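You operate a simulated robot arm through the tools that you are given. There is no shell and no other tool. Be economical: measure what you need, move in short steps, check, and stop when the job is done.

You are at the controls of a simulated two-armed robot. One attempt, no reset.

Task
On the top of the wall table, fold the gold cloth in half.

Only the result counts: the job must be done as asked and must still hold three seconds after the hand-in. Knocking over, shifting, dropping, spilling or breaking anything else fails it. Flat cloth is picked up by pressing the open fingertips on it (5 to 10 N) and closing them slowly along it; thin cloth reads only 2 to 8 mm in the jaws.

Robot
Two 7-joint arms with two-finger parallel grippers on one trunk, on a base that drives. Base frame: it is fixed to the floor where the robot stands at the start and does not move with it; the origin is under the middle of the robot, x ahead of it, y to its left, z up; the surface under the hand at the start is at about z = 0.8. Readings come in m, rad, newtons and seconds.
The left shoulder is at the start at [0.116, 0.182, 0.886], the right one opposite. With the tool pointing down near the work surface each hand reaches from about 0.1 to 0.78 m from the robot's upright axis, wherever it stands, measured 20 degrees to its own side. Places, roughly: top of the wall table [0.6, -0.5, 0.8]. Payload 3.91 kg a hand.
Tool frame (each hand has its own): the origin (TCP) lies between the finger pads and is the grasp point; the fingertips stand 0.03 m ahead of it; z points along the fingers, y is the line along which they close. Largest opening 0.11 m; finger width 0.02, thickness 0.01; the body of the gripper, 0.048 by 0.112 m, starts 0.055 m behind the TCP.
Orientation is told as [roll, pitch, yaw] about the base's x, y, z axes, in that order, counted from this pose: with the fingers straight down and closing along the base's y, the tool's x points along the base's -x, its y along +y and its z along -z.

Tools
- The arms move only by the tool play_rows. It takes "left_moves", "right_moves" or both (then of equal length, played together; a hand with none holds still); each is a list of rows, each an object of numbers (a shift or turn left out is 0, a gripper value left out holds the last): "dx", "dy", "dz": the shift along the tool's x, y, z in m; "rx", "ry", "rz": the turn, a rotation vector about the tool's x, y, z in rad. In form: [{"dx": .., "dy": .., "dz": .., "rx": .., "ry": .., "rz": ..}, ...]. A call has 1 to 12 rows; each row is the pose to reach, as a shift and turn from the pose commanded when the call began, along the tool's axes at that moment. "left_claw" and "right_claw" are, for a hand that has rows, the opening, from 0 (shut) to 1 (fully open), set as the call begins (left out, the last holds). Each row takes 0.2 s and may step no farther than 0.05 m and 0.15 rad from the row before; otherwise, or with a gripper value out of range, the whole call is refused. A pose out of reach is approached as far as the arm can. The call stops where the force on the tool passes 40 N (or 10 N more than at its start, if that is more) or the arm is blocked; 0.2 s more then pass. The fingers move at their own pace (about 0.072 m/s each) and stop on an object; they squeeze with about 23 N. The grip force told is the motor's: it shows also when the fingers shut on nothing. Time passes only in rows, and 0.2 s behind the last, so rows that repeat a pose let the fingers close. It gives the time, the measured TCP pose, the force on the tool (base axes), the opening and the grip force at its end, in the units of the frame above (readings bear some noise), with the torque about the TCP (base axes, N m) and any sound that the robot's microphone picked up.
- Cameras (640 x 400 px; columns grow to the right, rows downward): "scene" is now at [0.2829, 0.0165, 1.0617]; the picture's right is [0.17, -0.99, 0.00], its down [-0.55, -0.09, -0.83] and it looks along [0.82, 0.14, -0.55] (base axes); focal length 214 px, centre (320, 200). "left" rides on the left gripper at [0.072, -0.017, -0.103] in its tool frame; the picture's right is [0.23, 0.97, 0.00], its down [-0.76, 0.18, -0.62] and it looks along [-0.61, 0.14, 0.78] (tool axes); focal length 222 px, centre (320, 200). "right" rides on the right gripper at [0.072, 0.017, -0.103] in its tool frame; the picture's right is [-0.23, 0.97, 0.00], its down [-0.76, -0.18, -0.62] and it looks along [-0.61, -0.14, 0.78] (tool axes); focal length 222 px, centre (320, 200). There is no depth. A picture from a camera that has moved, and an enlarged one, comes with that camera's place and axes in the base frame and with its lens.
- camera(camera): a new picture of that camera. No time passes.
- raise_lower(by): slides the trunk up (or, below 0, down) by that many m; the arms and the scene camera ride with it, the base frame stays. It gives what a move gives, with no picture.
- drive_base(legs): drives the robot by 1 to 6 legs, each [ahead, left, turn to the left] in m, m and rad, along the robot's own axes; the way and the turn of a leg run together, so that a leg with both is an arc; at most 1.5 m and 3.142 rad a leg. The arms and the cameras ride along, it lands a little off, and it stops where it bumps. It gives what a move gives.
- pan_tilt(pan, tilt): turns the head with the scene camera to pan (to the left, within 1.396 rad either way) and tilt (down, from -0.506 to 1.204), counted from straight ahead of the robot. It gives what a move gives.
- zoom(camera, box): a new picture of the part [left, top, right, bottom] of that camera's present view, enlarged. No time passes.
- close_job(): hands the job in; it is judged then, once.

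Work in short steps. Places have to be worked out from the pictures, the camera data and where the tool is seen: move nearer, look again, correct. Check each grasp and each placing, and mend what went wrong. You have 120 turns and 88 pictures in all, those below and enlarged ones among them. Open the grippers and draw the arms clear of the work before you hand the job in, unless the task says otherwise; then end with one line.

The tools are called after "Request:" as name(argument=value, ...) on one line, values as JSON. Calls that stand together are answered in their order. play_rows: Moves the arms, as the interface text tells. Its arguments: {"type":"object","properties":{"left_moves":{"type":"array","items":{"type":"object","properties":{"dx":{"type":"number"},"dy":{"type":"number"},"dz":{"type":"number"},"rx":{"type":"number"},"ry":{"type":"number"},"rz":{"type":"number"}}}},"left_claw":{"type":"number"},"right_moves":{"type":"array","items":{"type":"object","properties":{"dx":{"type":"number"},"dy":{"type":"number"},"dz":{"type":"number"},"rx":{"type":"number"},"ry":{"type":"number"},"rz":{"type":"number"}}}},"right_claw":{"type":"number"}},"required":[]} The other tools are called the same way: raise_lower (by) slides the trunk up or down; drive_base (legs) drives the base; pan_tilt (pan, tilt) turns the head that bears the scene camera; camera (camera) takes a picture; zoom (camera, box) takes an enlarged picture of a part of a camera's view; close_job () hands the job in.

At the start:

```text
clock: 0.0
left_tool_pos: [0.486, 0.221, 0.9653]
left_tool_rot: [-0.001, 0.001, 0.001]
left_wrist_force: [-0.1, -0.4, -0.1]
left_wrist_torque: [0.02, 0.03, -0.03]
left_width: 0.1101
left_gripper_force: 0.0
right_tool_pos: [0.5255, -0.2852, 0.9945]
right_tool_rot: [0.002, -0.002, 0.0]
right_wrist_force: [0.7, 0.2, 0.0]
right_wrist_torque: [-0.01, -0.02, -0.01]
right_width: 0.1102
right_gripper_force: 0.1
trunk travel left (down, up): [-0.15, 0.364]
robot x, y, heading: [-0.0004, -0.0021, -0.002]
head pan, tilt: [0.168, 0.588]
```

scene: 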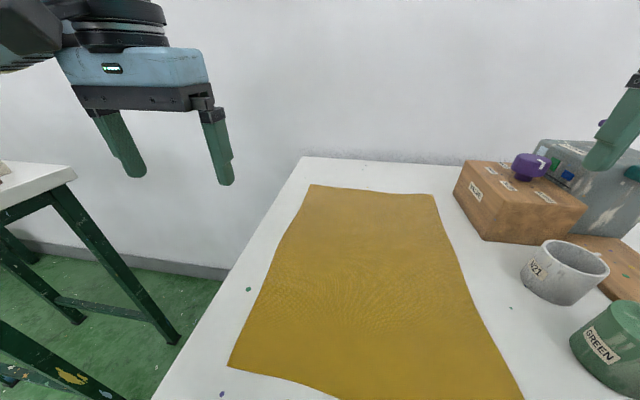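
right: 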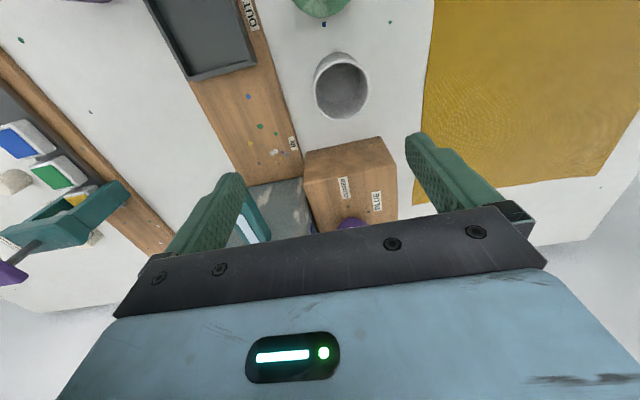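
left: 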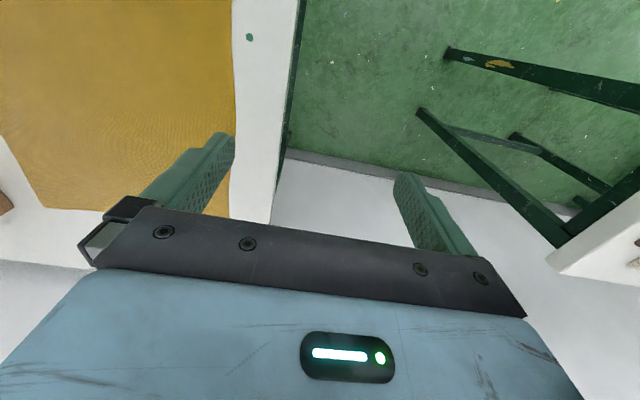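

The cloth looks to span about x 0.34..0.74, y -0.17..0.12. I tilt the head down to see its near edge in full.

Request:
pan_tilt(pan=0.0, tilt=0.95)

Request:
camera(camera="scene")

```text
clock: 0.8
left_tool_pos: [0.4871, 0.2207, 0.965]
left_tool_rot: [0.0, 0.001, 0.0]
left_wrist_force: [0.8, 0.0, 0.6]
left_wrist_torque: [-0.02, -0.02, -0.03]
left_width: 0.1103
left_gripper_force: 0.0
right_tool_pos: [0.5251, -0.2843, 0.9954]
right_tool_rot: [0.002, -0.003, -0.001]
right_wrist_force: [0.5, -0.5, 0.3]
right_wrist_torque: [-0.02, -0.01, -0.03]
right_width: 0.1099
right_gripper_force: 0.0
trunk travel left (down, up): [-0.15, 0.364]
robot x, y, heading: [0.0016, 0.0018, -0.002]
head pan, tilt: [0.0, 0.949]
```

```text
84 pictures are left
camera scene: at [0.2682, 0.0017, 1.0322], right [0.0, -1.0, 0.0], down [-0.81, 0.0, -0.58], along [0.58, 0.0, -0.81], focal length 214 px, centre (320, 200)
```

scene: 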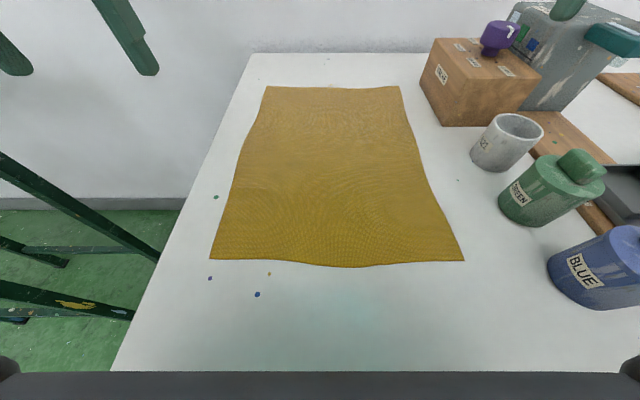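

The cloth corners are near-left (0.353, 0.124), near-right (0.351, -0.158) and far edge x 0.732. I'll move both hands above the near corners with jaws partly open, first sideways, then down.

Request:
play_rows(left_moves=[{"dx": 0.02, "dy": -0.022}, {"dx": 0.04, "dy": -0.044}, {"dx": 0.061, "dy": -0.065}, {"dx": 0.081, "dy": -0.087}, {"dx": 0.101, "dy": -0.108}, {"dx": 0.122, "dy": -0.13}, {"dx": 0.122, "dy": -0.13, "dz": 0.04}, {"dx": 0.122, "dy": -0.13, "dz": 0.08}, {"dx": 0.122, "dy": -0.13, "dz": 0.095}, {"dx": 0.122, "dy": -0.13, "dz": 0.095}], right_moves=[{"dx": 0.027, "dy": 0.027}, {"dx": 0.053, "dy": 0.053}, {"dx": 0.08, "dy": 0.08}, {"dx": 0.107, "dy": 0.106}, {"dx": 0.133, "dy": 0.133}, {"dx": 0.16, "dy": 0.159}, {"dx": 0.16, "dy": 0.159, "dz": 0.045}, {"dx": 0.16, "dy": 0.159, "dz": 0.09}, {"dx": 0.16, "dy": 0.159, "dz": 0.125}, {"dx": 0.16, "dy": 0.159, "dz": 0.125}], left_claw=0.36, right_claw=0.36)

Request:
camera(camera="scene")

Request:
camera(camera="left")

Request:
camera(camera="right")

```text
clock: 1.8
left_tool_pos: [0.4391, 0.1538, 0.9746]
left_tool_rot: [-0.061, 0.058, 0.111]
left_wrist_force: [0.7, -0.7, 0.3]
left_wrist_torque: [0.03, -0.05, -0.02]
left_width: 0.0397
left_gripper_force: 0.0
right_tool_pos: [0.4334, -0.1947, 0.9965]
right_tool_rot: [0.003, 0.004, 0.003]
right_wrist_force: [0.4, -0.6, -0.4]
right_wrist_torque: [-0.03, -0.01, 0.04]
right_width: 0.0395
right_gripper_force: 0.1
trunk travel left (down, up): [-0.15, 0.364]
robot x, y, heading: [0.0019, -0.0011, -0.001]
head pan, tilt: [0.0, 0.949]
stopped in row 4 (right hand): the force on the tool passed its limit at 101 N (the readings are from after the stop); the commanded pose is now the measured one
```

```text
83 pictures are left
camera scene: at [0.2706, 0.0001, 1.0353], right [-0.02, -1.0, 0.0], down [-0.79, 0.01, -0.62], along [0.62, -0.01, -0.79], focal length 214 px, centre (320, 200)
```

scene: 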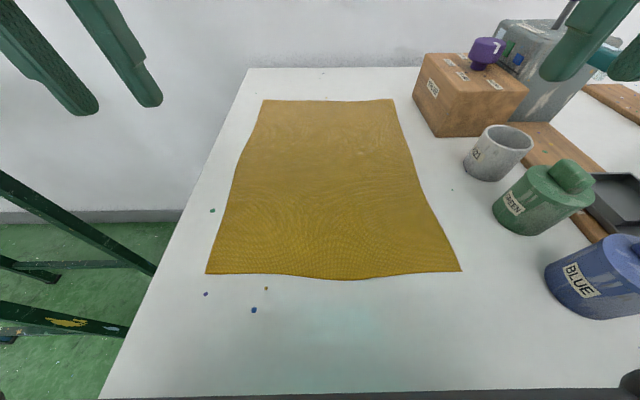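

```text
82 pictures are left
camera left: at [0.3743, 0.1364, 1.0833], right [-0.34, 0.94, -0.05], down [0.77, 0.3, 0.57], along [0.55, 0.16, -0.82], focal length 222 px, centre (320, 200)
```

left: 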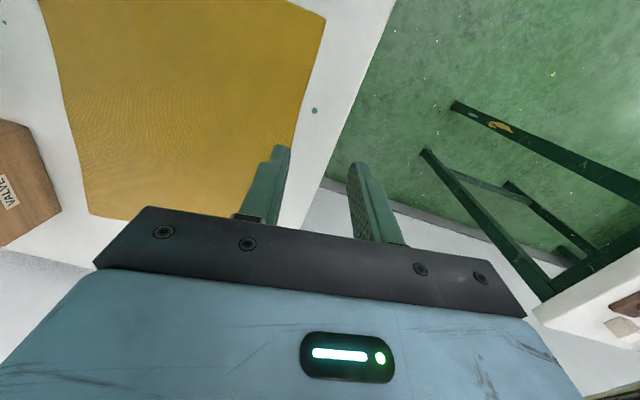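

```text
81 pictures are left
camera right: at [0.3599, -0.1785, 1.1003], right [0.22, 0.97, 0.0], down [0.76, -0.18, 0.62], along [0.6, -0.14, -0.79], focal length 222 px, centre (320, 200)
```

right: 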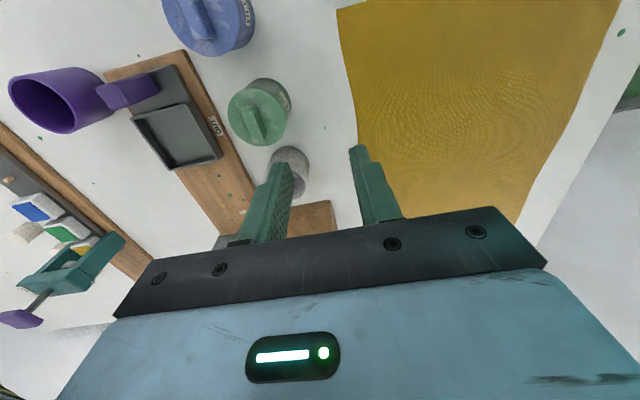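

The right arm hit something (101 N), and the head camera was nudged, so the arms seem to have touched the head. I back both hands off forward, straighten the left, and then raise the trunk so the head is above the hands.

Request:
play_rows(left_moves=[{"dx": -0.03, "dy": 0.02}, {"dx": -0.05, "dy": 0.04, "rx": -0.03, "ry": -0.029, "rz": 0.055}, {"dx": -0.05, "dy": 0.04, "rx": -0.061, "ry": -0.058, "rz": 0.111}, {"dx": -0.05, "dy": 0.04, "rx": -0.061, "ry": -0.058, "rz": 0.111}], right_moves=[{"dx": -0.03, "dy": -0.02}, {"dx": -0.05, "dy": -0.04}, {"dx": -0.05, "dy": -0.04}, {"dx": -0.05, "dy": -0.04}])

Request:
raise_lower(by=0.25)

Request:
camera(camera="scene")

```text
clock: 2.8
left_tool_pos: [0.4836, 0.1986, 0.971]
left_tool_rot: [-0.003, -0.008, -0.001]
left_wrist_force: [0.4, -0.3, -1.3]
left_wrist_torque: [-0.02, -0.01, -0.01]
left_width: 0.0397
left_gripper_force: 0.1
right_tool_pos: [0.4826, -0.2335, 0.996]
right_tool_rot: [0.005, 0.004, 0.004]
right_wrist_force: [-0.1, -0.4, -0.3]
right_wrist_torque: [0.03, -0.01, -0.02]
right_width: 0.0396
right_gripper_force: 0.0
trunk travel left (down, up): [-0.15, 0.364]
robot x, y, heading: [0.0005, 0.0003, -0.001]
head pan, tilt: [0.0, 0.949]
```

```text
clock: 5.4
left_tool_pos: [0.4834, 0.1981, 1.2206]
left_tool_rot: [-0.004, -0.007, -0.002]
left_wrist_force: [-0.1, -0.2, 0.2]
left_wrist_torque: [0.0, 0.01, 0.0]
left_width: 0.0399
left_gripper_force: 0.1
right_tool_pos: [0.4817, -0.2354, 1.2459]
right_tool_rot: [0.006, 0.004, 0.004]
right_wrist_force: [0.8, -0.7, 0.6]
right_wrist_torque: [-0.02, -0.01, -0.01]
right_width: 0.0394
right_gripper_force: 0.1
trunk travel left (down, up): [-0.4, 0.114]
robot x, y, heading: [-0.0037, -0.0028, 0.001]
head pan, tilt: [0.0, 0.949]
```

```text
80 pictures are left
camera scene: at [0.1859, 0.0019, 1.3001], right [0.0, -1.0, 0.0], down [-0.81, 0.0, -0.58], along [0.58, 0.0, -0.81], focal length 214 px, centre (320, 200)
```

scene: 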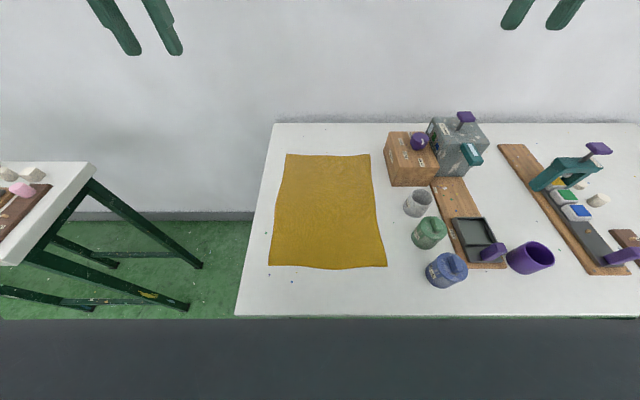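

Raised, the head sits well back and clear, and the cloth estimate holds with the surface at z = 0.8. I move both hands diagonally to about 0.15 above the near corners, watching for contact.

Request:
play_rows(left_moves=[{"dy": -0.03, "dz": 0.03}, {"dy": -0.054, "dz": 0.06}, {"dx": 0.02, "dy": -0.08, "dz": 0.09}, {"dx": 0.04, "dy": -0.108, "dz": 0.12}, {"dx": 0.06, "dy": -0.108, "dz": 0.15}, {"dx": 0.08, "dy": -0.108, "dz": 0.18}, {"dx": 0.1, "dy": -0.108, "dz": 0.21}, {"dx": 0.118, "dy": -0.108, "dz": 0.24}, {"dx": 0.118, "dy": -0.108, "dz": 0.27}, {"dx": 0.118, "dy": -0.108, "dz": 0.27}], right_moves=[{"dy": 0.03, "dz": 0.03}, {"dy": 0.056, "dz": 0.06}, {"dx": 0.02, "dy": 0.082, "dz": 0.09}, {"dx": 0.04, "dy": 0.11, "dz": 0.12}, {"dx": 0.06, "dy": 0.11, "dz": 0.155}, {"dx": 0.08, "dy": 0.11, "dz": 0.19}, {"dx": 0.1, "dy": 0.11, "dz": 0.225}, {"dx": 0.117, "dy": 0.11, "dz": 0.26}, {"dx": 0.117, "dy": 0.11, "dz": 0.296}, {"dx": 0.117, "dy": 0.11, "dz": 0.296}])

Request:
camera(camera="scene")

```text
clock: 7.6
left_tool_pos: [0.3665, 0.0902, 0.9503]
left_tool_rot: [-0.003, -0.009, -0.002]
left_wrist_force: [-0.6, -0.1, 0.0]
left_wrist_torque: [0.0, -0.02, -0.01]
left_width: 0.0395
left_gripper_force: 0.0
right_tool_pos: [0.3642, -0.1239, 0.9505]
right_tool_rot: [0.005, 0.003, 0.004]
right_wrist_force: [-0.5, 0.5, 0.6]
right_wrist_torque: [-0.01, 0.0, -0.05]
right_width: 0.0393
right_gripper_force: 0.0
trunk travel left (down, up): [-0.4, 0.114]
robot x, y, heading: [0.0006, 0.0053, 0.0]
head pan, tilt: [0.0, 0.949]
```

```text
79 pictures are left
camera scene: at [0.1854, 0.0019, 1.3003], right [0.0, -1.0, 0.0], down [-0.81, 0.0, -0.58], along [0.58, 0.0, -0.81], focal length 214 px, centre (320, 200)
```

scene: 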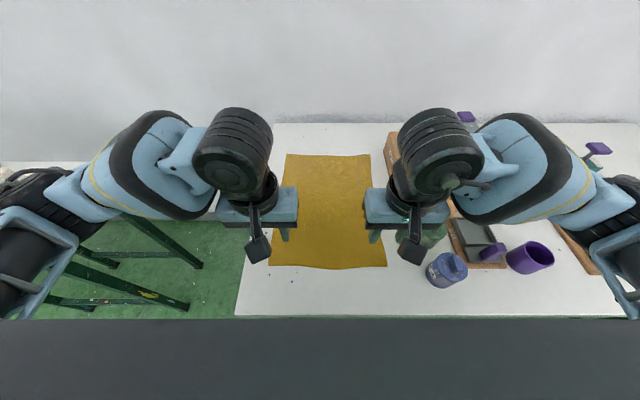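

Path clear. Now I descend to about 1.5 cm above the cloth and check with the wrist cameras.

Request:
play_rows(left_moves=[{"dz": 0.04}, {"dz": 0.075}, {"dz": 0.1}, {"dz": 0.105}, {"dz": 0.105}], right_moves=[{"dz": 0.04}, {"dz": 0.075}, {"dz": 0.1}, {"dz": 0.105}, {"dz": 0.105}])

Request:
camera(camera="left")

Request:
camera(camera="right")

```text
clock: 8.8
left_tool_pos: [0.3665, 0.0893, 0.8453]
left_tool_rot: [-0.004, -0.009, -0.002]
left_wrist_force: [0.3, 0.6, 0.8]
left_wrist_torque: [0.02, 0.01, -0.02]
left_width: 0.0394
left_gripper_force: 0.0
right_tool_pos: [0.3641, -0.1238, 0.8453]
right_tool_rot: [0.006, 0.004, 0.003]
right_wrist_force: [0.6, -0.4, -0.3]
right_wrist_torque: [0.0, 0.0, 0.01]
right_width: 0.0394
right_gripper_force: 0.0
trunk travel left (down, up): [-0.4, 0.114]
robot x, y, heading: [-0.0017, 0.0002, -0.003]
head pan, tilt: [0.0, 0.949]
```

```text
78 pictures are left
camera left: at [0.2945, 0.0734, 0.9481], right [-0.23, 0.97, -0.01], down [0.76, 0.18, 0.63], along [0.61, 0.14, -0.78], focal length 222 px, centre (320, 200)
```

left: 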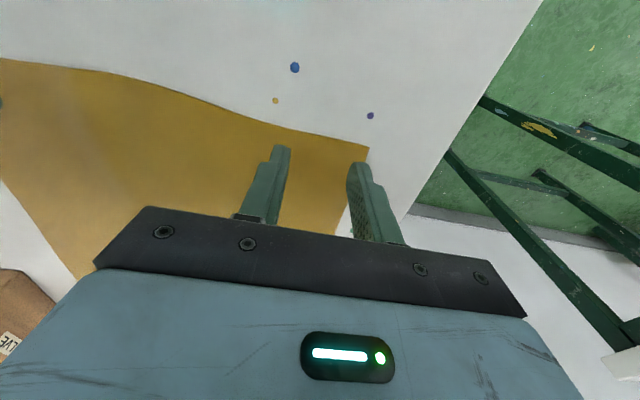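

```text
77 pictures are left
camera right: at [0.2909, -0.1066, 0.9496], right [0.22, 0.97, 0.0], down [0.76, -0.18, 0.62], along [0.6, -0.14, -0.79], focal length 222 px, centre (320, 200)
```

right: 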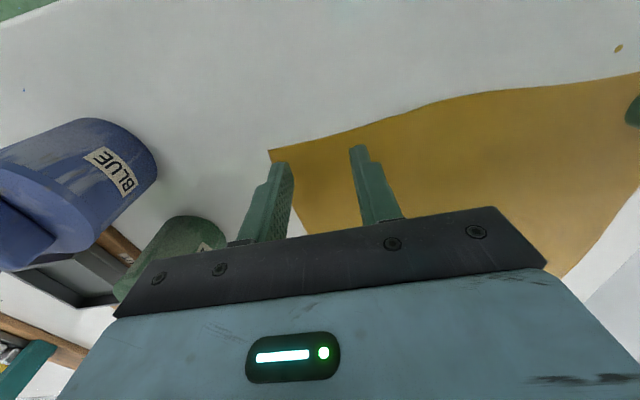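

Both fingertip pairs sit just inside the near corners. I lower gently until contact.

Request:
play_rows(left_moves=[{"dz": 0.008}, {"dz": 0.013}, {"dz": 0.014}, {"dz": 0.014}], right_moves=[{"dz": 0.008}, {"dz": 0.013}, {"dz": 0.014}, {"dz": 0.014}])

```text
clock: 9.8
left_tool_pos: [0.3671, 0.0883, 0.8325]
left_tool_rot: [-0.005, -0.008, 0.0]
left_wrist_force: [-1.3, 1.3, 5.7]
left_wrist_torque: [0.13, 0.04, -0.01]
left_width: 0.0397
left_gripper_force: 0.4
right_tool_pos: [0.3623, -0.1224, 0.8318]
right_tool_rot: [0.004, 0.003, 0.005]
right_wrist_force: [-0.4, 0.4, 2.1]
right_wrist_torque: [-0.01, 0.0, -0.01]
right_width: 0.0397
right_gripper_force: 0.2
trunk travel left (down, up): [-0.4, 0.114]
robot x, y, heading: [0.0022, 0.0015, -0.004]
head pan, tilt: [0.0, 0.949]
```

Contact: left 5.7 N, right 2.1 N. I press slightly more, especially on the right, and start closing slowly.

Request:
play_rows(left_moves=[{"dz": 0.0005}, {"dz": 0.0007}], right_moves=[{"dz": 0.0012}, {"dz": 0.0018}])

Request:
play_rows(left_moves=[{"dz": 0}, {"dz": 0}], right_moves=[{"dz": 0}, {"dz": 0}], left_claw=0.28, right_claw=0.28)

```text
clock: 10.4
left_tool_pos: [0.3672, 0.0897, 0.8311]
left_tool_rot: [-0.004, -0.012, 0.0]
left_wrist_force: [1.1, 0.0, 16.9]
left_wrist_torque: [0.29, 0.03, 0.01]
left_width: 0.0395
left_gripper_force: 0.1
right_tool_pos: [0.3629, -0.1222, 0.8309]
right_tool_rot: [0.007, 0.0, 0.004]
right_wrist_force: [1.0, 0.6, 14.9]
right_wrist_torque: [-0.32, -0.03, 0.04]
right_width: 0.0393
right_gripper_force: 0.0
trunk travel left (down, up): [-0.4, 0.114]
robot x, y, heading: [-0.0002, 0.0001, 0.002]
head pan, tilt: [0.0, 0.949]
```

```text
clock: 11.0
left_tool_pos: [0.3668, 0.0896, 0.832]
left_tool_rot: [-0.005, -0.014, -0.003]
left_wrist_force: [2.4, -3.4, 21.8]
left_wrist_torque: [0.23, -0.02, -0.04]
left_width: 0.0296
left_gripper_force: 0.1
right_tool_pos: [0.3628, -0.1219, 0.8326]
right_tool_rot: [0.007, 0.0, 0.003]
right_wrist_force: [2.2, 3.7, 21.5]
right_wrist_torque: [-0.3, -0.02, 0.01]
right_width: 0.0293
right_gripper_force: 0.0
trunk travel left (down, up): [-0.4, 0.114]
robot x, y, heading: [-0.0013, -0.0041, -0.001]
head pan, tilt: [0.0, 0.949]
```

Force rose to about 21 N; I back off about 1 mm and keep closing in small steps.

Request:
play_rows(left_moves=[{"dz": -0.0011}, {"dz": -0.0011}], right_moves=[{"dz": -0.0011}, {"dz": -0.0011}])

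Request:
play_rows(left_moves=[{"dz": 0}, {"dz": 0}], right_moves=[{"dz": 0}, {"dz": 0}], left_claw=0.2, right_claw=0.2)

Request:
camera(camera="left")

```text
clock: 11.6
left_tool_pos: [0.3662, 0.0895, 0.8298]
left_tool_rot: [-0.003, -0.008, -0.002]
left_wrist_force: [1.4, -2.5, 14.2]
left_wrist_torque: [0.08, 0.02, 0.02]
left_width: 0.0298
left_gripper_force: 0.1
right_tool_pos: [0.363, -0.1232, 0.8322]
right_tool_rot: [0.004, 0.004, 0.004]
right_wrist_force: [2.0, 3.7, 17.1]
right_wrist_torque: [-0.2, -0.05, 0.03]
right_width: 0.0298
right_gripper_force: 0.1
trunk travel left (down, up): [-0.4, 0.114]
robot x, y, heading: [-0.0003, -0.0011, -0.0]
head pan, tilt: [0.0, 0.949]
```

```text
clock: 12.2
left_tool_pos: [0.3662, 0.0903, 0.8308]
left_tool_rot: [-0.004, -0.009, -0.002]
left_wrist_force: [-0.1, -1.5, 12.0]
left_wrist_torque: [0.06, 0.06, 0.02]
left_width: 0.0208
left_gripper_force: 0.1
right_tool_pos: [0.3616, -0.1223, 0.8313]
right_tool_rot: [0.003, 0.004, 0.004]
right_wrist_force: [0.7, 1.1, 14.6]
right_wrist_torque: [-0.12, 0.02, 0.0]
right_width: 0.0208
right_gripper_force: 0.0
trunk travel left (down, up): [-0.4, 0.114]
robot x, y, heading: [0.0013, -0.001, -0.0]
head pan, tilt: [0.0, 0.949]
```

```text
76 pictures are left
camera left: at [0.2937, 0.0732, 0.9347], right [-0.23, 0.97, -0.01], down [0.76, 0.18, 0.63], along [0.61, 0.14, -0.78], focal length 222 px, centre (320, 200)
```

left: 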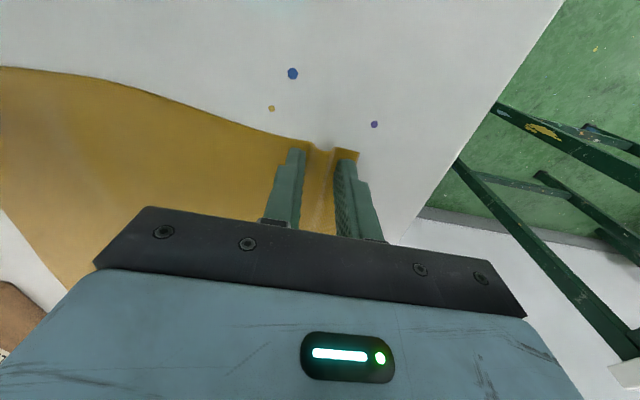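

A ruck is rising between the fingers, as wanted. I continue closing in steps to a full pinch.

Request:
play_rows(left_moves=[{"dz": -0.0002}, {"dz": -0.0002}], right_moves=[{"dz": -0.0005}, {"dz": -0.0005}], left_claw=0.12, right_claw=0.12)

Request:
play_rows(left_moves=[{"dz": 0}, {"dz": 0}], right_moves=[{"dz": 0}, {"dz": 0}], left_claw=0.05, right_claw=0.05)

Request:
play_rows(left_moves=[{"dz": 0}, {"dz": 0}, {"dz": 0}], right_moves=[{"dz": 0}, {"dz": 0}, {"dz": 0}], left_claw=0, right_claw=0)

Request:
camera(camera="left")

Request:
camera(camera="right")

```text
clock: 12.8
left_tool_pos: [0.3672, 0.0893, 0.8316]
left_tool_rot: [-0.003, -0.007, -0.002]
left_wrist_force: [-1.6, -0.7, 8.9]
left_wrist_torque: [0.02, 0.03, 0.0]
left_width: 0.0124
left_gripper_force: 0.1
right_tool_pos: [0.3627, -0.1227, 0.8313]
right_tool_rot: [0.004, 0.005, 0.005]
right_wrist_force: [-1.0, 1.5, 8.0]
right_wrist_torque: [-0.02, 0.0, 0.0]
right_width: 0.0128
right_gripper_force: 0.2
trunk travel left (down, up): [-0.4, 0.114]
robot x, y, heading: [-0.0016, -0.0002, -0.001]
head pan, tilt: [0.0, 0.949]
```

```text
clock: 13.4
left_tool_pos: [0.3663, 0.0896, 0.8321]
left_tool_rot: [-0.002, -0.009, -0.002]
left_wrist_force: [0.1, -3.9, 6.2]
left_wrist_torque: [-0.11, 0.0, 0.01]
left_width: 0.0066
left_gripper_force: 2.4
right_tool_pos: [0.3632, -0.1221, 0.8311]
right_tool_rot: [0.006, 0.004, 0.003]
right_wrist_force: [0.6, 3.7, 3.5]
right_wrist_torque: [0.09, 0.0, 0.03]
right_width: 0.0047
right_gripper_force: 3.7
trunk travel left (down, up): [-0.4, 0.114]
robot x, y, heading: [-0.0003, 0.0018, -0.001]
head pan, tilt: [0.0, 0.949]
```

```text
clock: 14.2
left_tool_pos: [0.3675, 0.0889, 0.8317]
left_tool_rot: [-0.005, -0.01, -0.002]
left_wrist_force: [0.2, -10.8, 3.6]
left_wrist_torque: [-0.3, 0.02, 0.05]
left_width: 0.0021
left_gripper_force: 23.2
right_tool_pos: [0.362, -0.122, 0.8317]
right_tool_rot: [0.004, 0.006, 0.002]
right_wrist_force: [0.8, 9.1, 2.5]
right_wrist_torque: [0.28, 0.01, -0.03]
right_width: 0.0022
right_gripper_force: 23.1
trunk travel left (down, up): [-0.4, 0.114]
robot x, y, heading: [0.0026, -0.0019, 0.001]
head pan, tilt: [0.0, 0.949]
```

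```text
75 pictures are left
camera left: at [0.2945, 0.0728, 0.9349], right [-0.22, 0.97, -0.01], down [0.76, 0.18, 0.63], along [0.61, 0.14, -0.78], focal length 222 px, centre (320, 200)
```

left: 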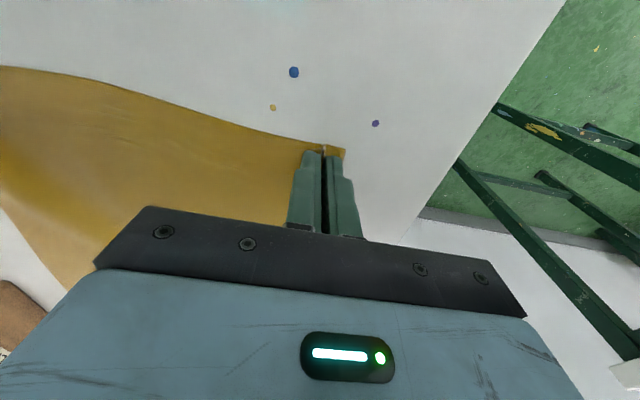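

```text
74 pictures are left
camera right: at [0.2906, -0.1062, 0.9357], right [0.22, 0.97, 0.0], down [0.76, -0.18, 0.62], along [0.6, -0.13, -0.79], focal length 222 px, centre (320, 200)
```

right: 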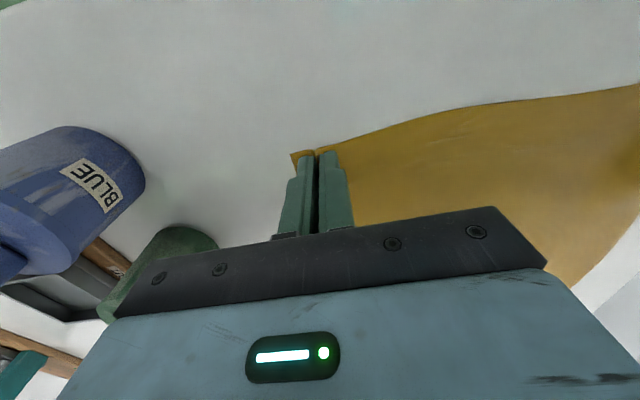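

Both jaws read 2.1 mm, a thin-cloth pinch. I lift 4 cm and check the hold.

Request:
play_rows(left_moves=[{"dz": -0.015}, {"dz": -0.03, "dx": -0.004}, {"dz": -0.04, "dx": -0.008}, {"dz": -0.04, "dx": -0.008}], right_moves=[{"dz": -0.015}, {"dz": -0.03, "dx": -0.004}, {"dz": -0.04, "dx": -0.008}, {"dz": -0.04, "dx": -0.008}])

Request:
camera(camera="left")

Request:
camera(camera="right")

Request:
camera(camera="scene")

```text
clock: 15.2
left_tool_pos: [0.3742, 0.0889, 0.8721]
left_tool_rot: [-0.003, -0.008, -0.001]
left_wrist_force: [-0.1, -12.4, -0.6]
left_wrist_torque: [-0.33, 0.01, 0.05]
left_width: 0.0023
left_gripper_force: 23.0
right_tool_pos: [0.3714, -0.1233, 0.872]
right_tool_rot: [0.005, 0.004, 0.003]
right_wrist_force: [0.0, 12.5, 0.0]
right_wrist_torque: [0.36, 0.0, 0.0]
right_width: 0.0025
right_gripper_force: 22.8
trunk travel left (down, up): [-0.4, 0.114]
robot x, y, heading: [0.0007, -0.0014, 0.0]
head pan, tilt: [0.0, 0.949]
```

```text
73 pictures are left
camera left: at [0.3023, 0.0729, 0.9751], right [-0.23, 0.97, -0.01], down [0.76, 0.18, 0.63], along [0.61, 0.14, -0.78], focal length 222 px, centre (320, 200)
```

left: 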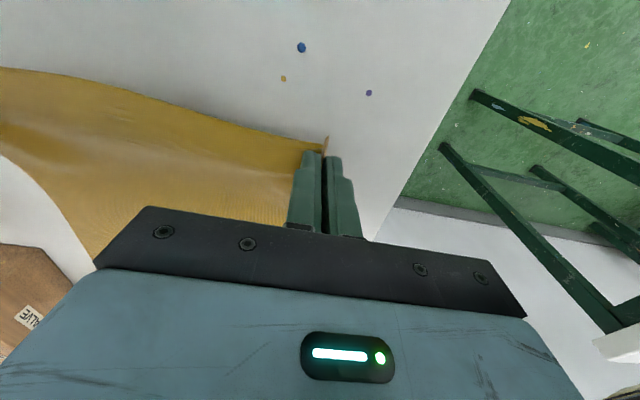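

```text
72 pictures are left
camera right: at [0.2993, -0.1069, 0.9755], right [0.22, 0.97, 0.0], down [0.76, -0.18, 0.62], along [0.6, -0.14, -0.79], focal length 222 px, centre (320, 200)
```

right: 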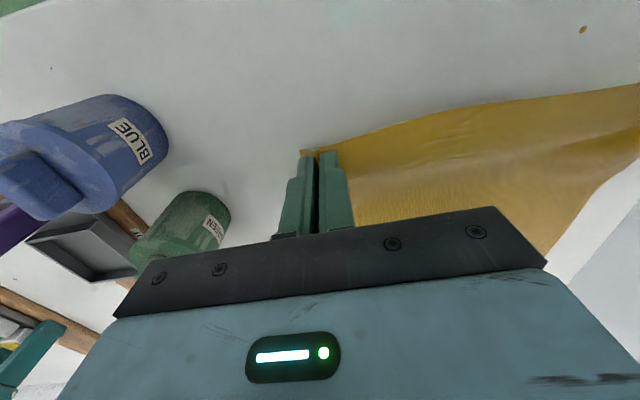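

```text
71 pictures are left
camera scene: at [0.1856, 0.0019, 1.3002], right [0.0, -1.0, 0.0], down [-0.81, 0.0, -0.58], along [0.58, 0.0, -0.81], focal length 214 px, centre (320, 200)
```

scene: 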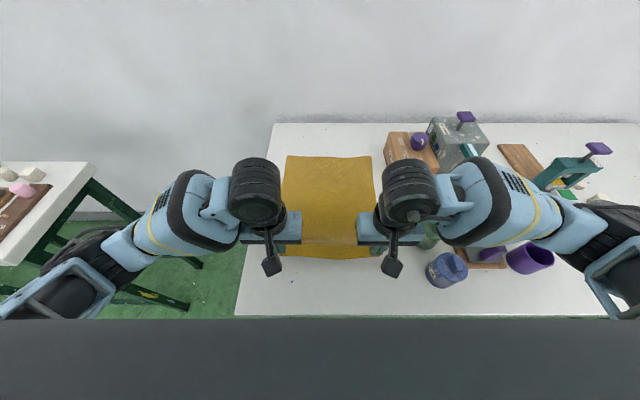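

Both corners are held; sideways pull is ~12 N, so I'll ease the hands together 8 mm each while following an arc about the fold line x≈0.543.

Request:
play_rows(left_moves=[{"dx": -0.007, "dy": -0.004, "dz": -0.025}, {"dx": -0.014, "dy": -0.008, "dz": -0.048}, {"dx": -0.028, "dy": -0.008, "dz": -0.068}, {"dx": -0.043, "dy": -0.008, "dz": -0.085}, {"dx": -0.06, "dy": -0.008, "dz": -0.1}, {"dx": -0.08, "dy": -0.008, "dz": -0.114}, {"dx": -0.1, "dy": -0.008, "dz": -0.124}, {"dx": -0.123, "dy": -0.008, "dz": -0.13}, {"dx": -0.147, "dy": -0.008, "dz": -0.134}, {"dx": -0.17, "dy": -0.008, "dz": -0.134}, {"dx": -0.17, "dy": -0.008, "dz": -0.134}], right_moves=[{"dx": -0.007, "dy": 0.004, "dz": -0.025}, {"dx": -0.014, "dy": 0.008, "dz": -0.048}, {"dx": -0.028, "dy": 0.008, "dz": -0.068}, {"dx": -0.043, "dy": 0.008, "dz": -0.085}, {"dx": -0.06, "dy": 0.008, "dz": -0.1}, {"dx": -0.08, "dy": 0.008, "dz": -0.114}, {"dx": -0.1, "dy": 0.008, "dz": -0.124}, {"dx": -0.123, "dy": 0.008, "dz": -0.13}, {"dx": -0.147, "dy": 0.008, "dz": -0.134}, {"dx": -0.17, "dy": 0.008, "dz": -0.134}, {"dx": -0.17, "dy": 0.008, "dz": -0.134}])

Request:
camera(camera="scene")

Request:
camera(camera="right")

```text
clock: 17.6
left_tool_pos: [0.5438, 0.0819, 1.0074]
left_tool_rot: [-0.003, -0.01, -0.002]
left_wrist_force: [0.0, 0.7, 0.8]
left_wrist_torque: [0.01, -0.01, 0.0]
left_width: 0.0019
left_gripper_force: 22.9
right_tool_pos: [0.5414, -0.1152, 1.0048]
right_tool_rot: [0.006, 0.004, 0.004]
right_wrist_force: [0.0, 1.1, -0.5]
right_wrist_torque: [-0.05, -0.01, -0.02]
right_width: 0.0024
right_gripper_force: 22.9
trunk travel left (down, up): [-0.4, 0.114]
robot x, y, heading: [0.0011, -0.0026, 0.0]
head pan, tilt: [0.0, 0.949]
```

```text
70 pictures are left
camera scene: at [0.1852, 0.0019, 1.3003], right [0.0, -1.0, 0.0], down [-0.81, 0.0, -0.58], along [0.58, 0.0, -0.81], focal length 214 px, centre (320, 200)
```

scene: 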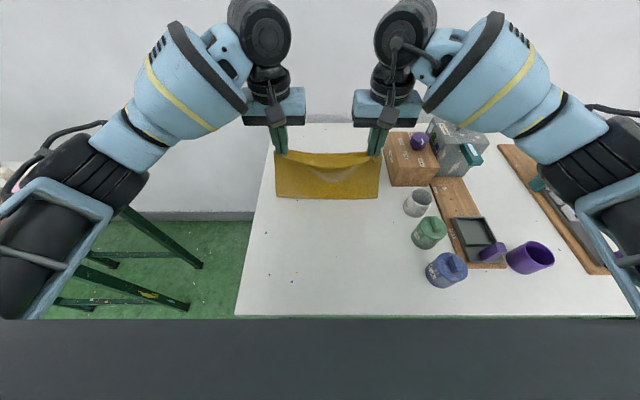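

```text
69 pictures are left
camera right: at [0.4691, -0.0988, 1.1089], right [0.22, 0.97, 0.0], down [0.76, -0.18, 0.62], along [0.6, -0.14, -0.79], focal length 222 px, centre (320, 200)
```

right: 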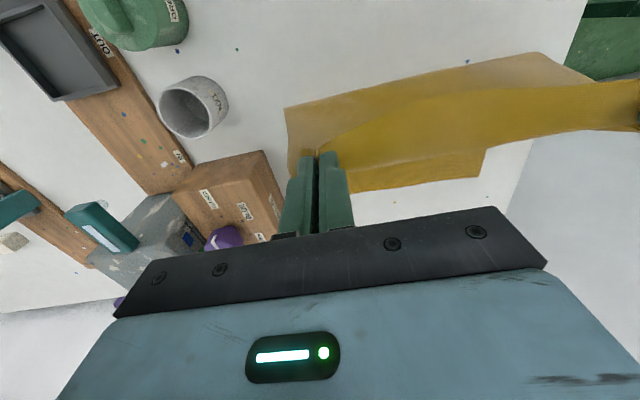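

Fold is forming, lower half hangs at x≈0.55. I check where the far edge lies now with the left wrist camera.

Request:
camera(camera="left")

Request:
zoom(camera="scene", box=[240, 100, 420, 212])

```text
68 pictures are left
camera left: at [0.4717, 0.0655, 1.1107], right [-0.23, 0.97, -0.01], down [0.76, 0.18, 0.63], along [0.61, 0.14, -0.78], focal length 222 px, centre (320, 200)
```

left: 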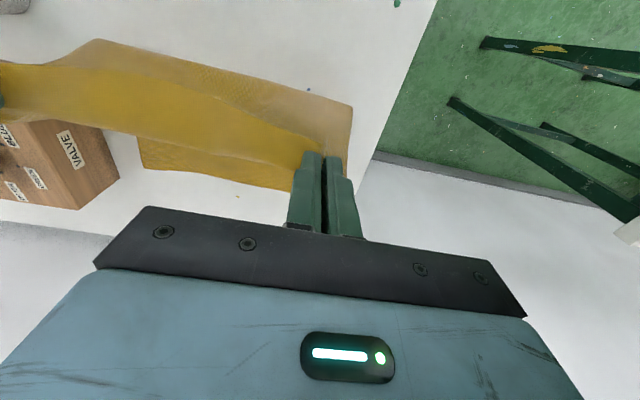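

```text
3.56 times, centred on (330, 156) of scene
camera zoom: at [0.1852, 0.0019, 1.3003], right [0.0, -1.0, 0.0], down [-0.81, 0.0, -0.58], along [0.58, 0.0, -0.81], focal length 763 px, centre (284, 356)
```

zoom: 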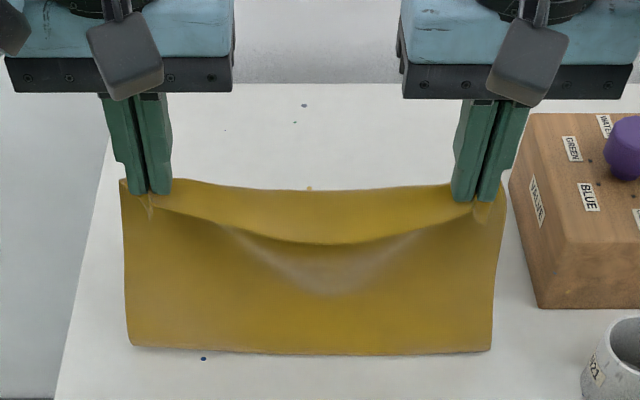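

The far edge now lies at x≈0.717 (cloth crept ~15 mm), y from 0.107 to -0.173. I carry the held edge over in an arc, shifting ~1 cm right and spreading slightly, stopping ~2.5 cm above.

Request:
play_rows(left_moves=[{"dx": -0.025, "dy": -0.002, "dz": 0.002}, {"dx": -0.05, "dy": -0.004, "dz": 0.008}, {"dx": -0.073, "dy": -0.006, "dz": 0.018}, {"dx": -0.094, "dy": -0.006, "dz": 0.032}, {"dx": -0.112, "dy": -0.006, "dz": 0.048}, {"dx": -0.128, "dy": -0.006, "dz": 0.066}, {"dx": -0.14, "dy": -0.006, "dz": 0.086}, {"dx": -0.15, "dy": -0.006, "dz": 0.107}, {"dx": -0.157, "dy": -0.006, "dz": 0.128}, {"dx": -0.16, "dy": -0.006, "dz": 0.148}, {"dx": -0.16, "dy": -0.006, "dz": 0.148}], right_moves=[{"dx": -0.025, "dy": -0.004, "dz": 0.0}, {"dx": -0.05, "dy": -0.009, "dz": 0.006}, {"dx": -0.073, "dy": -0.014, "dz": 0.016}, {"dx": -0.094, "dy": -0.014, "dz": 0.03}, {"dx": -0.112, "dy": -0.014, "dz": 0.046}, {"dx": -0.13, "dy": -0.014, "dz": 0.064}, {"dx": -0.144, "dy": -0.014, "dz": 0.084}, {"dx": -0.155, "dy": -0.014, "dz": 0.105}, {"dx": -0.163, "dy": -0.014, "dz": 0.126}, {"dx": -0.168, "dy": -0.014, "dz": 0.146}, {"dx": -0.168, "dy": -0.014, "dz": 0.146}])

Request:
zoom(camera="scene", box=[240, 100, 420, 212])

Request:
camera(camera="left")

Request:
camera(camera="right")

```text
clock: 20.0
left_tool_pos: [0.6793, 0.0804, 0.8647]
left_tool_rot: [-0.006, -0.008, -0.004]
left_wrist_force: [1.0, -10.5, 0.4]
left_wrist_torque: [-0.29, -0.01, 0.02]
left_width: 0.0021
left_gripper_force: 22.9
left hand out of reach, approached as far as the arm can: row 8, 9, 10, 11
right_tool_pos: [0.6898, -0.1306, 0.8639]
right_tool_rot: [0.008, 0.002, 0.004]
right_wrist_force: [-0.2, 10.5, -0.4]
right_wrist_torque: [0.31, 0.01, 0.0]
right_width: 0.0024
right_gripper_force: 23.3
right hand out of reach, approached as far as the arm can: row 8, 9, 10, 11
trunk travel left (down, up): [-0.4, 0.114]
robot x, y, heading: [-0.0007, 0.0004, 0.002]
head pan, tilt: [0.0, 0.949]
```

```text
3.56 times, centred on (330, 156) of scene
camera zoom: at [0.1857, 0.0017, 1.3002], right [0.0, -1.0, 0.0], down [-0.81, 0.0, -0.58], along [0.58, 0.0, -0.81], focal length 763 px, centre (284, 356)
```

zoom: 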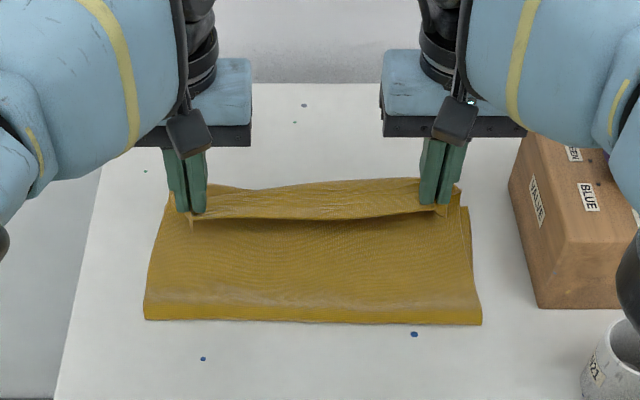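

```text
65 pictures are left
camera left: at [0.6067, 0.0646, 0.9669], right [-0.22, 0.97, -0.01], down [0.76, 0.18, 0.63], along [0.61, 0.13, -0.78], focal length 222 px, centre (320, 200)
```

left: 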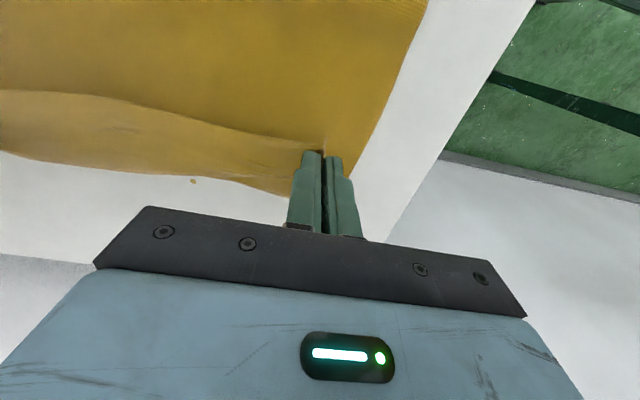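

```text
64 pictures are left
camera right: at [0.6169, -0.1148, 0.9681], right [0.22, 0.98, 0.01], down [0.77, -0.18, 0.62], along [0.6, -0.13, -0.79], focal length 222 px, centre (320, 200)
```

right: 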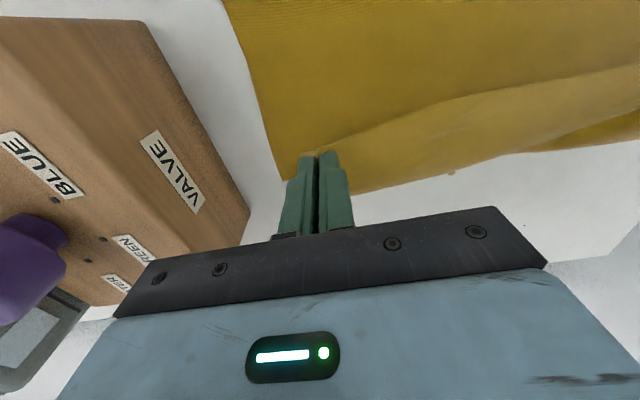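

Both hands ran out of reach at x≈0.68–0.69. Tilting the fingers forward keeps the wrist nearer, so I turn both tools by -0.4 rad about their y at the commanded place.

Request:
play_rows(left_moves=[{"ry": -0.1}, {"ry": -0.2}, {"ry": -0.3}, {"ry": -0.4}, {"ry": -0.4}], right_moves=[{"ry": -0.1}, {"ry": -0.2}, {"ry": -0.3}, {"ry": -0.4}, {"ry": -0.4}])

Request:
zoom(camera="scene", box=[240, 100, 420, 212])

Request:
camera(camera="right")

```text
clock: 21.2
left_tool_pos: [0.679, 0.077, 0.8648]
left_tool_rot: [-0.014, -0.411, -0.004]
left_wrist_force: [7.2, -29.5, 3.5]
left_wrist_torque: [-0.88, -0.27, -0.29]
left_width: 0.0023
left_gripper_force: 23.1
right_tool_pos: [0.7357, -0.1375, 0.8889]
right_tool_rot: [0.011, -0.23, 0.009]
right_wrist_force: [-7.0, 29.7, -3.3]
right_wrist_torque: [0.91, 0.25, 0.25]
right_width: 0.0027
right_gripper_force: 22.7
right hand out of reach, approached as far as the arm can: row 1, 2, 3, 4, 5
trunk travel left (down, up): [-0.4, 0.114]
robot x, y, heading: [0.0007, 0.0025, -0.003]
head pan, tilt: [0.0, 0.949]
```

```text
3.56 times, centred on (330, 156) of scene
camera zoom: at [0.1857, 0.0017, 1.3002], right [0.0, -1.0, 0.0], down [-0.81, 0.0, -0.58], along [0.58, 0.0, -0.81], focal length 763 px, centre (284, 356)
```

zoom: 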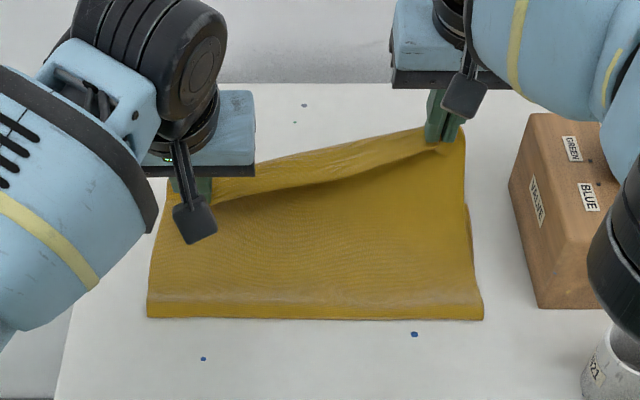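

```text
62 pictures are left
camera right: at [0.6412, -0.1228, 0.9741], right [0.21, 0.98, 0.06], down [0.6, -0.18, 0.78], along [0.77, -0.12, -0.62], focal length 222 px, centre (320, 200)
```

right: 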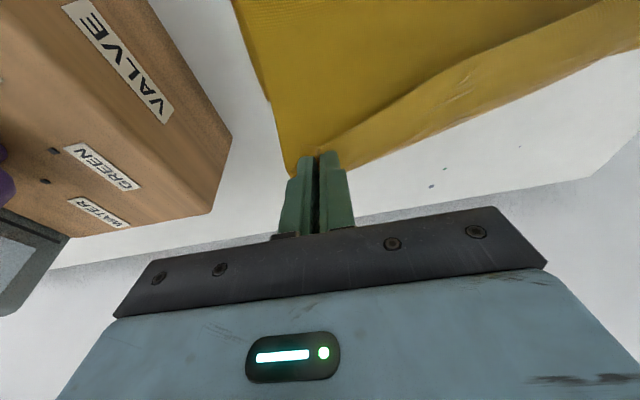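

The right hand drifted to x 0.736 (pull 30 N between hands). I move the right hand back by a few cm along its own x and bring it a little inward to release the pull.

Request:
play_rows(right_moves=[{"dx": 0.015, "dy": 0.004}, {"dx": 0.03, "dy": 0.008}, {"dx": 0.03, "dy": 0.008}])

```text
clock: 22.0
left_tool_pos: [0.6793, 0.0785, 0.8648]
left_tool_rot: [-0.01, -0.41, -0.003]
left_wrist_force: [6.6, -28.3, 2.9]
left_wrist_torque: [-0.81, -0.2, -0.25]
left_width: 0.0025
left_gripper_force: 23.0
right_tool_pos: [0.7347, -0.1351, 0.8863]
right_tool_rot: [0.012, -0.23, 0.006]
right_wrist_force: [-7.2, 28.5, -3.3]
right_wrist_torque: [0.82, 0.25, 0.21]
right_width: 0.0028
right_gripper_force: 23.1
right hand out of reach, approached as far as the arm can: row 1, 2, 3
trunk travel left (down, up): [-0.4, 0.114]
robot x, y, heading: [0.0003, 0.0031, -0.001]
head pan, tilt: [0.0, 0.949]
```

Right arm still reports out of reach in this tilt. I undo its tilt partly and draw it back a bit.

Request:
play_rows(right_moves=[{"ry": 0.1, "dx": 0.01}, {"ry": 0.2, "dx": 0.02}, {"ry": 0.23, "dx": 0.03}, {"ry": 0.23, "dx": 0.03}])

Request:
zoom(camera="scene", box=[240, 100, 420, 212])

```text
clock: 23.0
left_tool_pos: [0.6781, 0.0784, 0.8638]
left_tool_rot: [-0.008, -0.407, -0.003]
left_wrist_force: [1.7, -24.8, 1.8]
left_wrist_torque: [-0.75, -0.07, -0.33]
left_width: 0.0023
left_gripper_force: 23.4
right_tool_pos: [0.699, -0.1394, 0.8846]
right_tool_rot: [0.009, -0.032, 0.007]
right_wrist_force: [-0.9, 23.4, -2.0]
right_wrist_torque: [0.75, -0.02, 0.03]
right_width: 0.0022
right_gripper_force: 23.0
right hand out of reach, approached as far as the arm can: row 1, 2, 3, 4
trunk travel left (down, up): [-0.4, 0.114]
robot x, y, heading: [0.0015, 0.0016, -0.002]
head pan, tilt: [0.0, 0.949]
```

```text
3.56 times, centred on (330, 156) of scene
camera zoom: at [0.1856, 0.0019, 1.3002], right [0.0, -1.0, 0.0], down [-0.81, 0.0, -0.58], along [0.58, 0.0, -0.81], focal length 763 px, centre (284, 356)
```

zoom: 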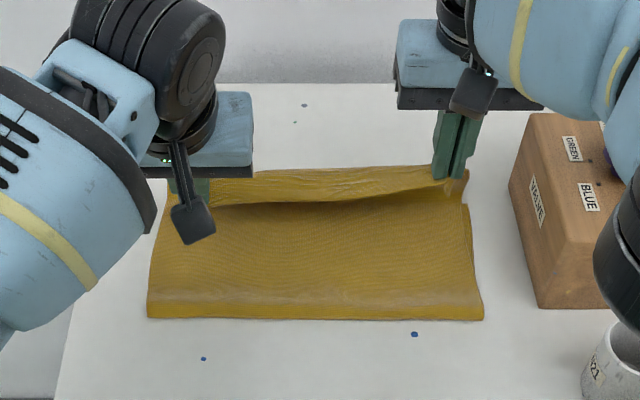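

The trunk is too high for this reach. I straighten the left, lift both hands back along the arc to about (0.62, z 0.965), then lower the trunk in stages.

Request:
play_rows(left_moves=[{"dx": 0.002, "dz": -0.02, "ry": 0.1}, {"dx": 0.005, "dz": -0.04, "ry": 0.2}, {"dx": 0.008, "dz": -0.06, "ry": 0.3}, {"dx": 0.01, "dz": -0.08, "ry": 0.4}, {"dx": 0.013, "dz": -0.1, "ry": 0.4}, {"dx": 0.015, "dz": -0.116, "ry": 0.4}, {"dx": 0.015, "dz": -0.116, "ry": 0.4}], right_moves=[{"dx": 0.012, "dy": 0.005, "dz": -0.014}, {"dx": 0.024, "dy": 0.01, "dz": -0.028}, {"dx": 0.036, "dy": 0.01, "dz": -0.042}, {"dx": 0.05, "dy": 0.01, "dz": -0.056}, {"dx": 0.064, "dy": 0.01, "dz": -0.07}, {"dx": 0.077, "dy": 0.01, "dz": -0.081}, {"dx": 0.077, "dy": 0.01, "dz": -0.081}])

Request:
camera(camera="scene")

```text
clock: 24.6
left_tool_pos: [0.6209, 0.0804, 0.9652]
left_tool_rot: [-0.008, -0.011, -0.005]
left_wrist_force: [10.7, -28.1, -5.7]
left_wrist_torque: [-0.83, -0.37, 0.12]
left_width: 0.0023
left_gripper_force: 22.6
right_tool_pos: [0.692, -0.1239, 0.9235]
right_tool_rot: [0.014, 0.002, 0.007]
right_wrist_force: [-10.5, 28.1, 6.2]
right_wrist_torque: [0.95, 0.4, 0.09]
right_width: 0.0025
right_gripper_force: 22.8
right hand out of reach, approached as far as the arm can: row 1, 2, 3, 4, 5, 6, 7
trunk travel left (down, up): [-0.4, 0.114]
robot x, y, heading: [0.0006, -0.0005, -0.0]
head pan, tilt: [0.0, 0.949]
```

```text
60 pictures are left
camera scene: at [0.1859, 0.0018, 1.3002], right [0.0, -1.0, 0.0], down [-0.81, 0.0, -0.58], along [0.58, 0.0, -0.81], focal length 214 px, centre (320, 200)
```

scene: 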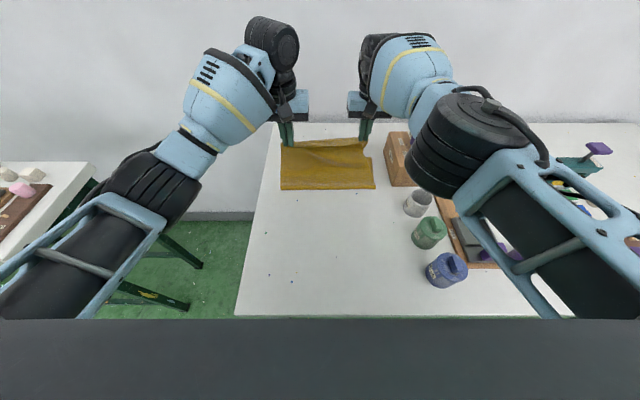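

The right arm only half followed (elbow in an awkward spot), and the pull between hands is 28 N. I bring the left back to match the right's x, and ask the right to lift and come back a little more.

Request:
play_rows(left_moves=[{"dx": -0.02, "dz": 0.005, "dy": -0.003}, {"dx": -0.04, "dz": 0.01, "dy": -0.006}, {"dx": -0.05, "dz": 0.01, "dy": -0.008}, {"dx": -0.05, "dz": 0.01, "dy": -0.008}], right_moves=[{"dz": -0.01}, {"dx": 0.01, "dz": -0.02}, {"dx": 0.02, "dz": -0.03}, {"dx": 0.02, "dz": -0.03}])

```text
clock: 25.6
left_tool_pos: [0.6704, 0.0755, 0.9541]
left_tool_rot: [-0.002, -0.007, 0.001]
left_wrist_force: [1.2, -0.5, -0.2]
left_wrist_torque: [-0.01, 0.0, -0.02]
left_width: 0.0021
left_gripper_force: 22.2
right_tool_pos: [0.6932, -0.1274, 0.9505]
right_tool_rot: [0.004, 0.0, 0.0]
right_wrist_force: [0.7, 1.1, -0.9]
right_wrist_torque: [0.0, -0.03, 0.03]
right_width: 0.0022
right_gripper_force: 23.0
right hand out of reach, approached as far as the arm can: row 2, 3, 4
trunk travel left (down, up): [-0.4, 0.114]
robot x, y, heading: [-0.0039, 0.0031, -0.0]
head pan, tilt: [0.0, 0.949]
```

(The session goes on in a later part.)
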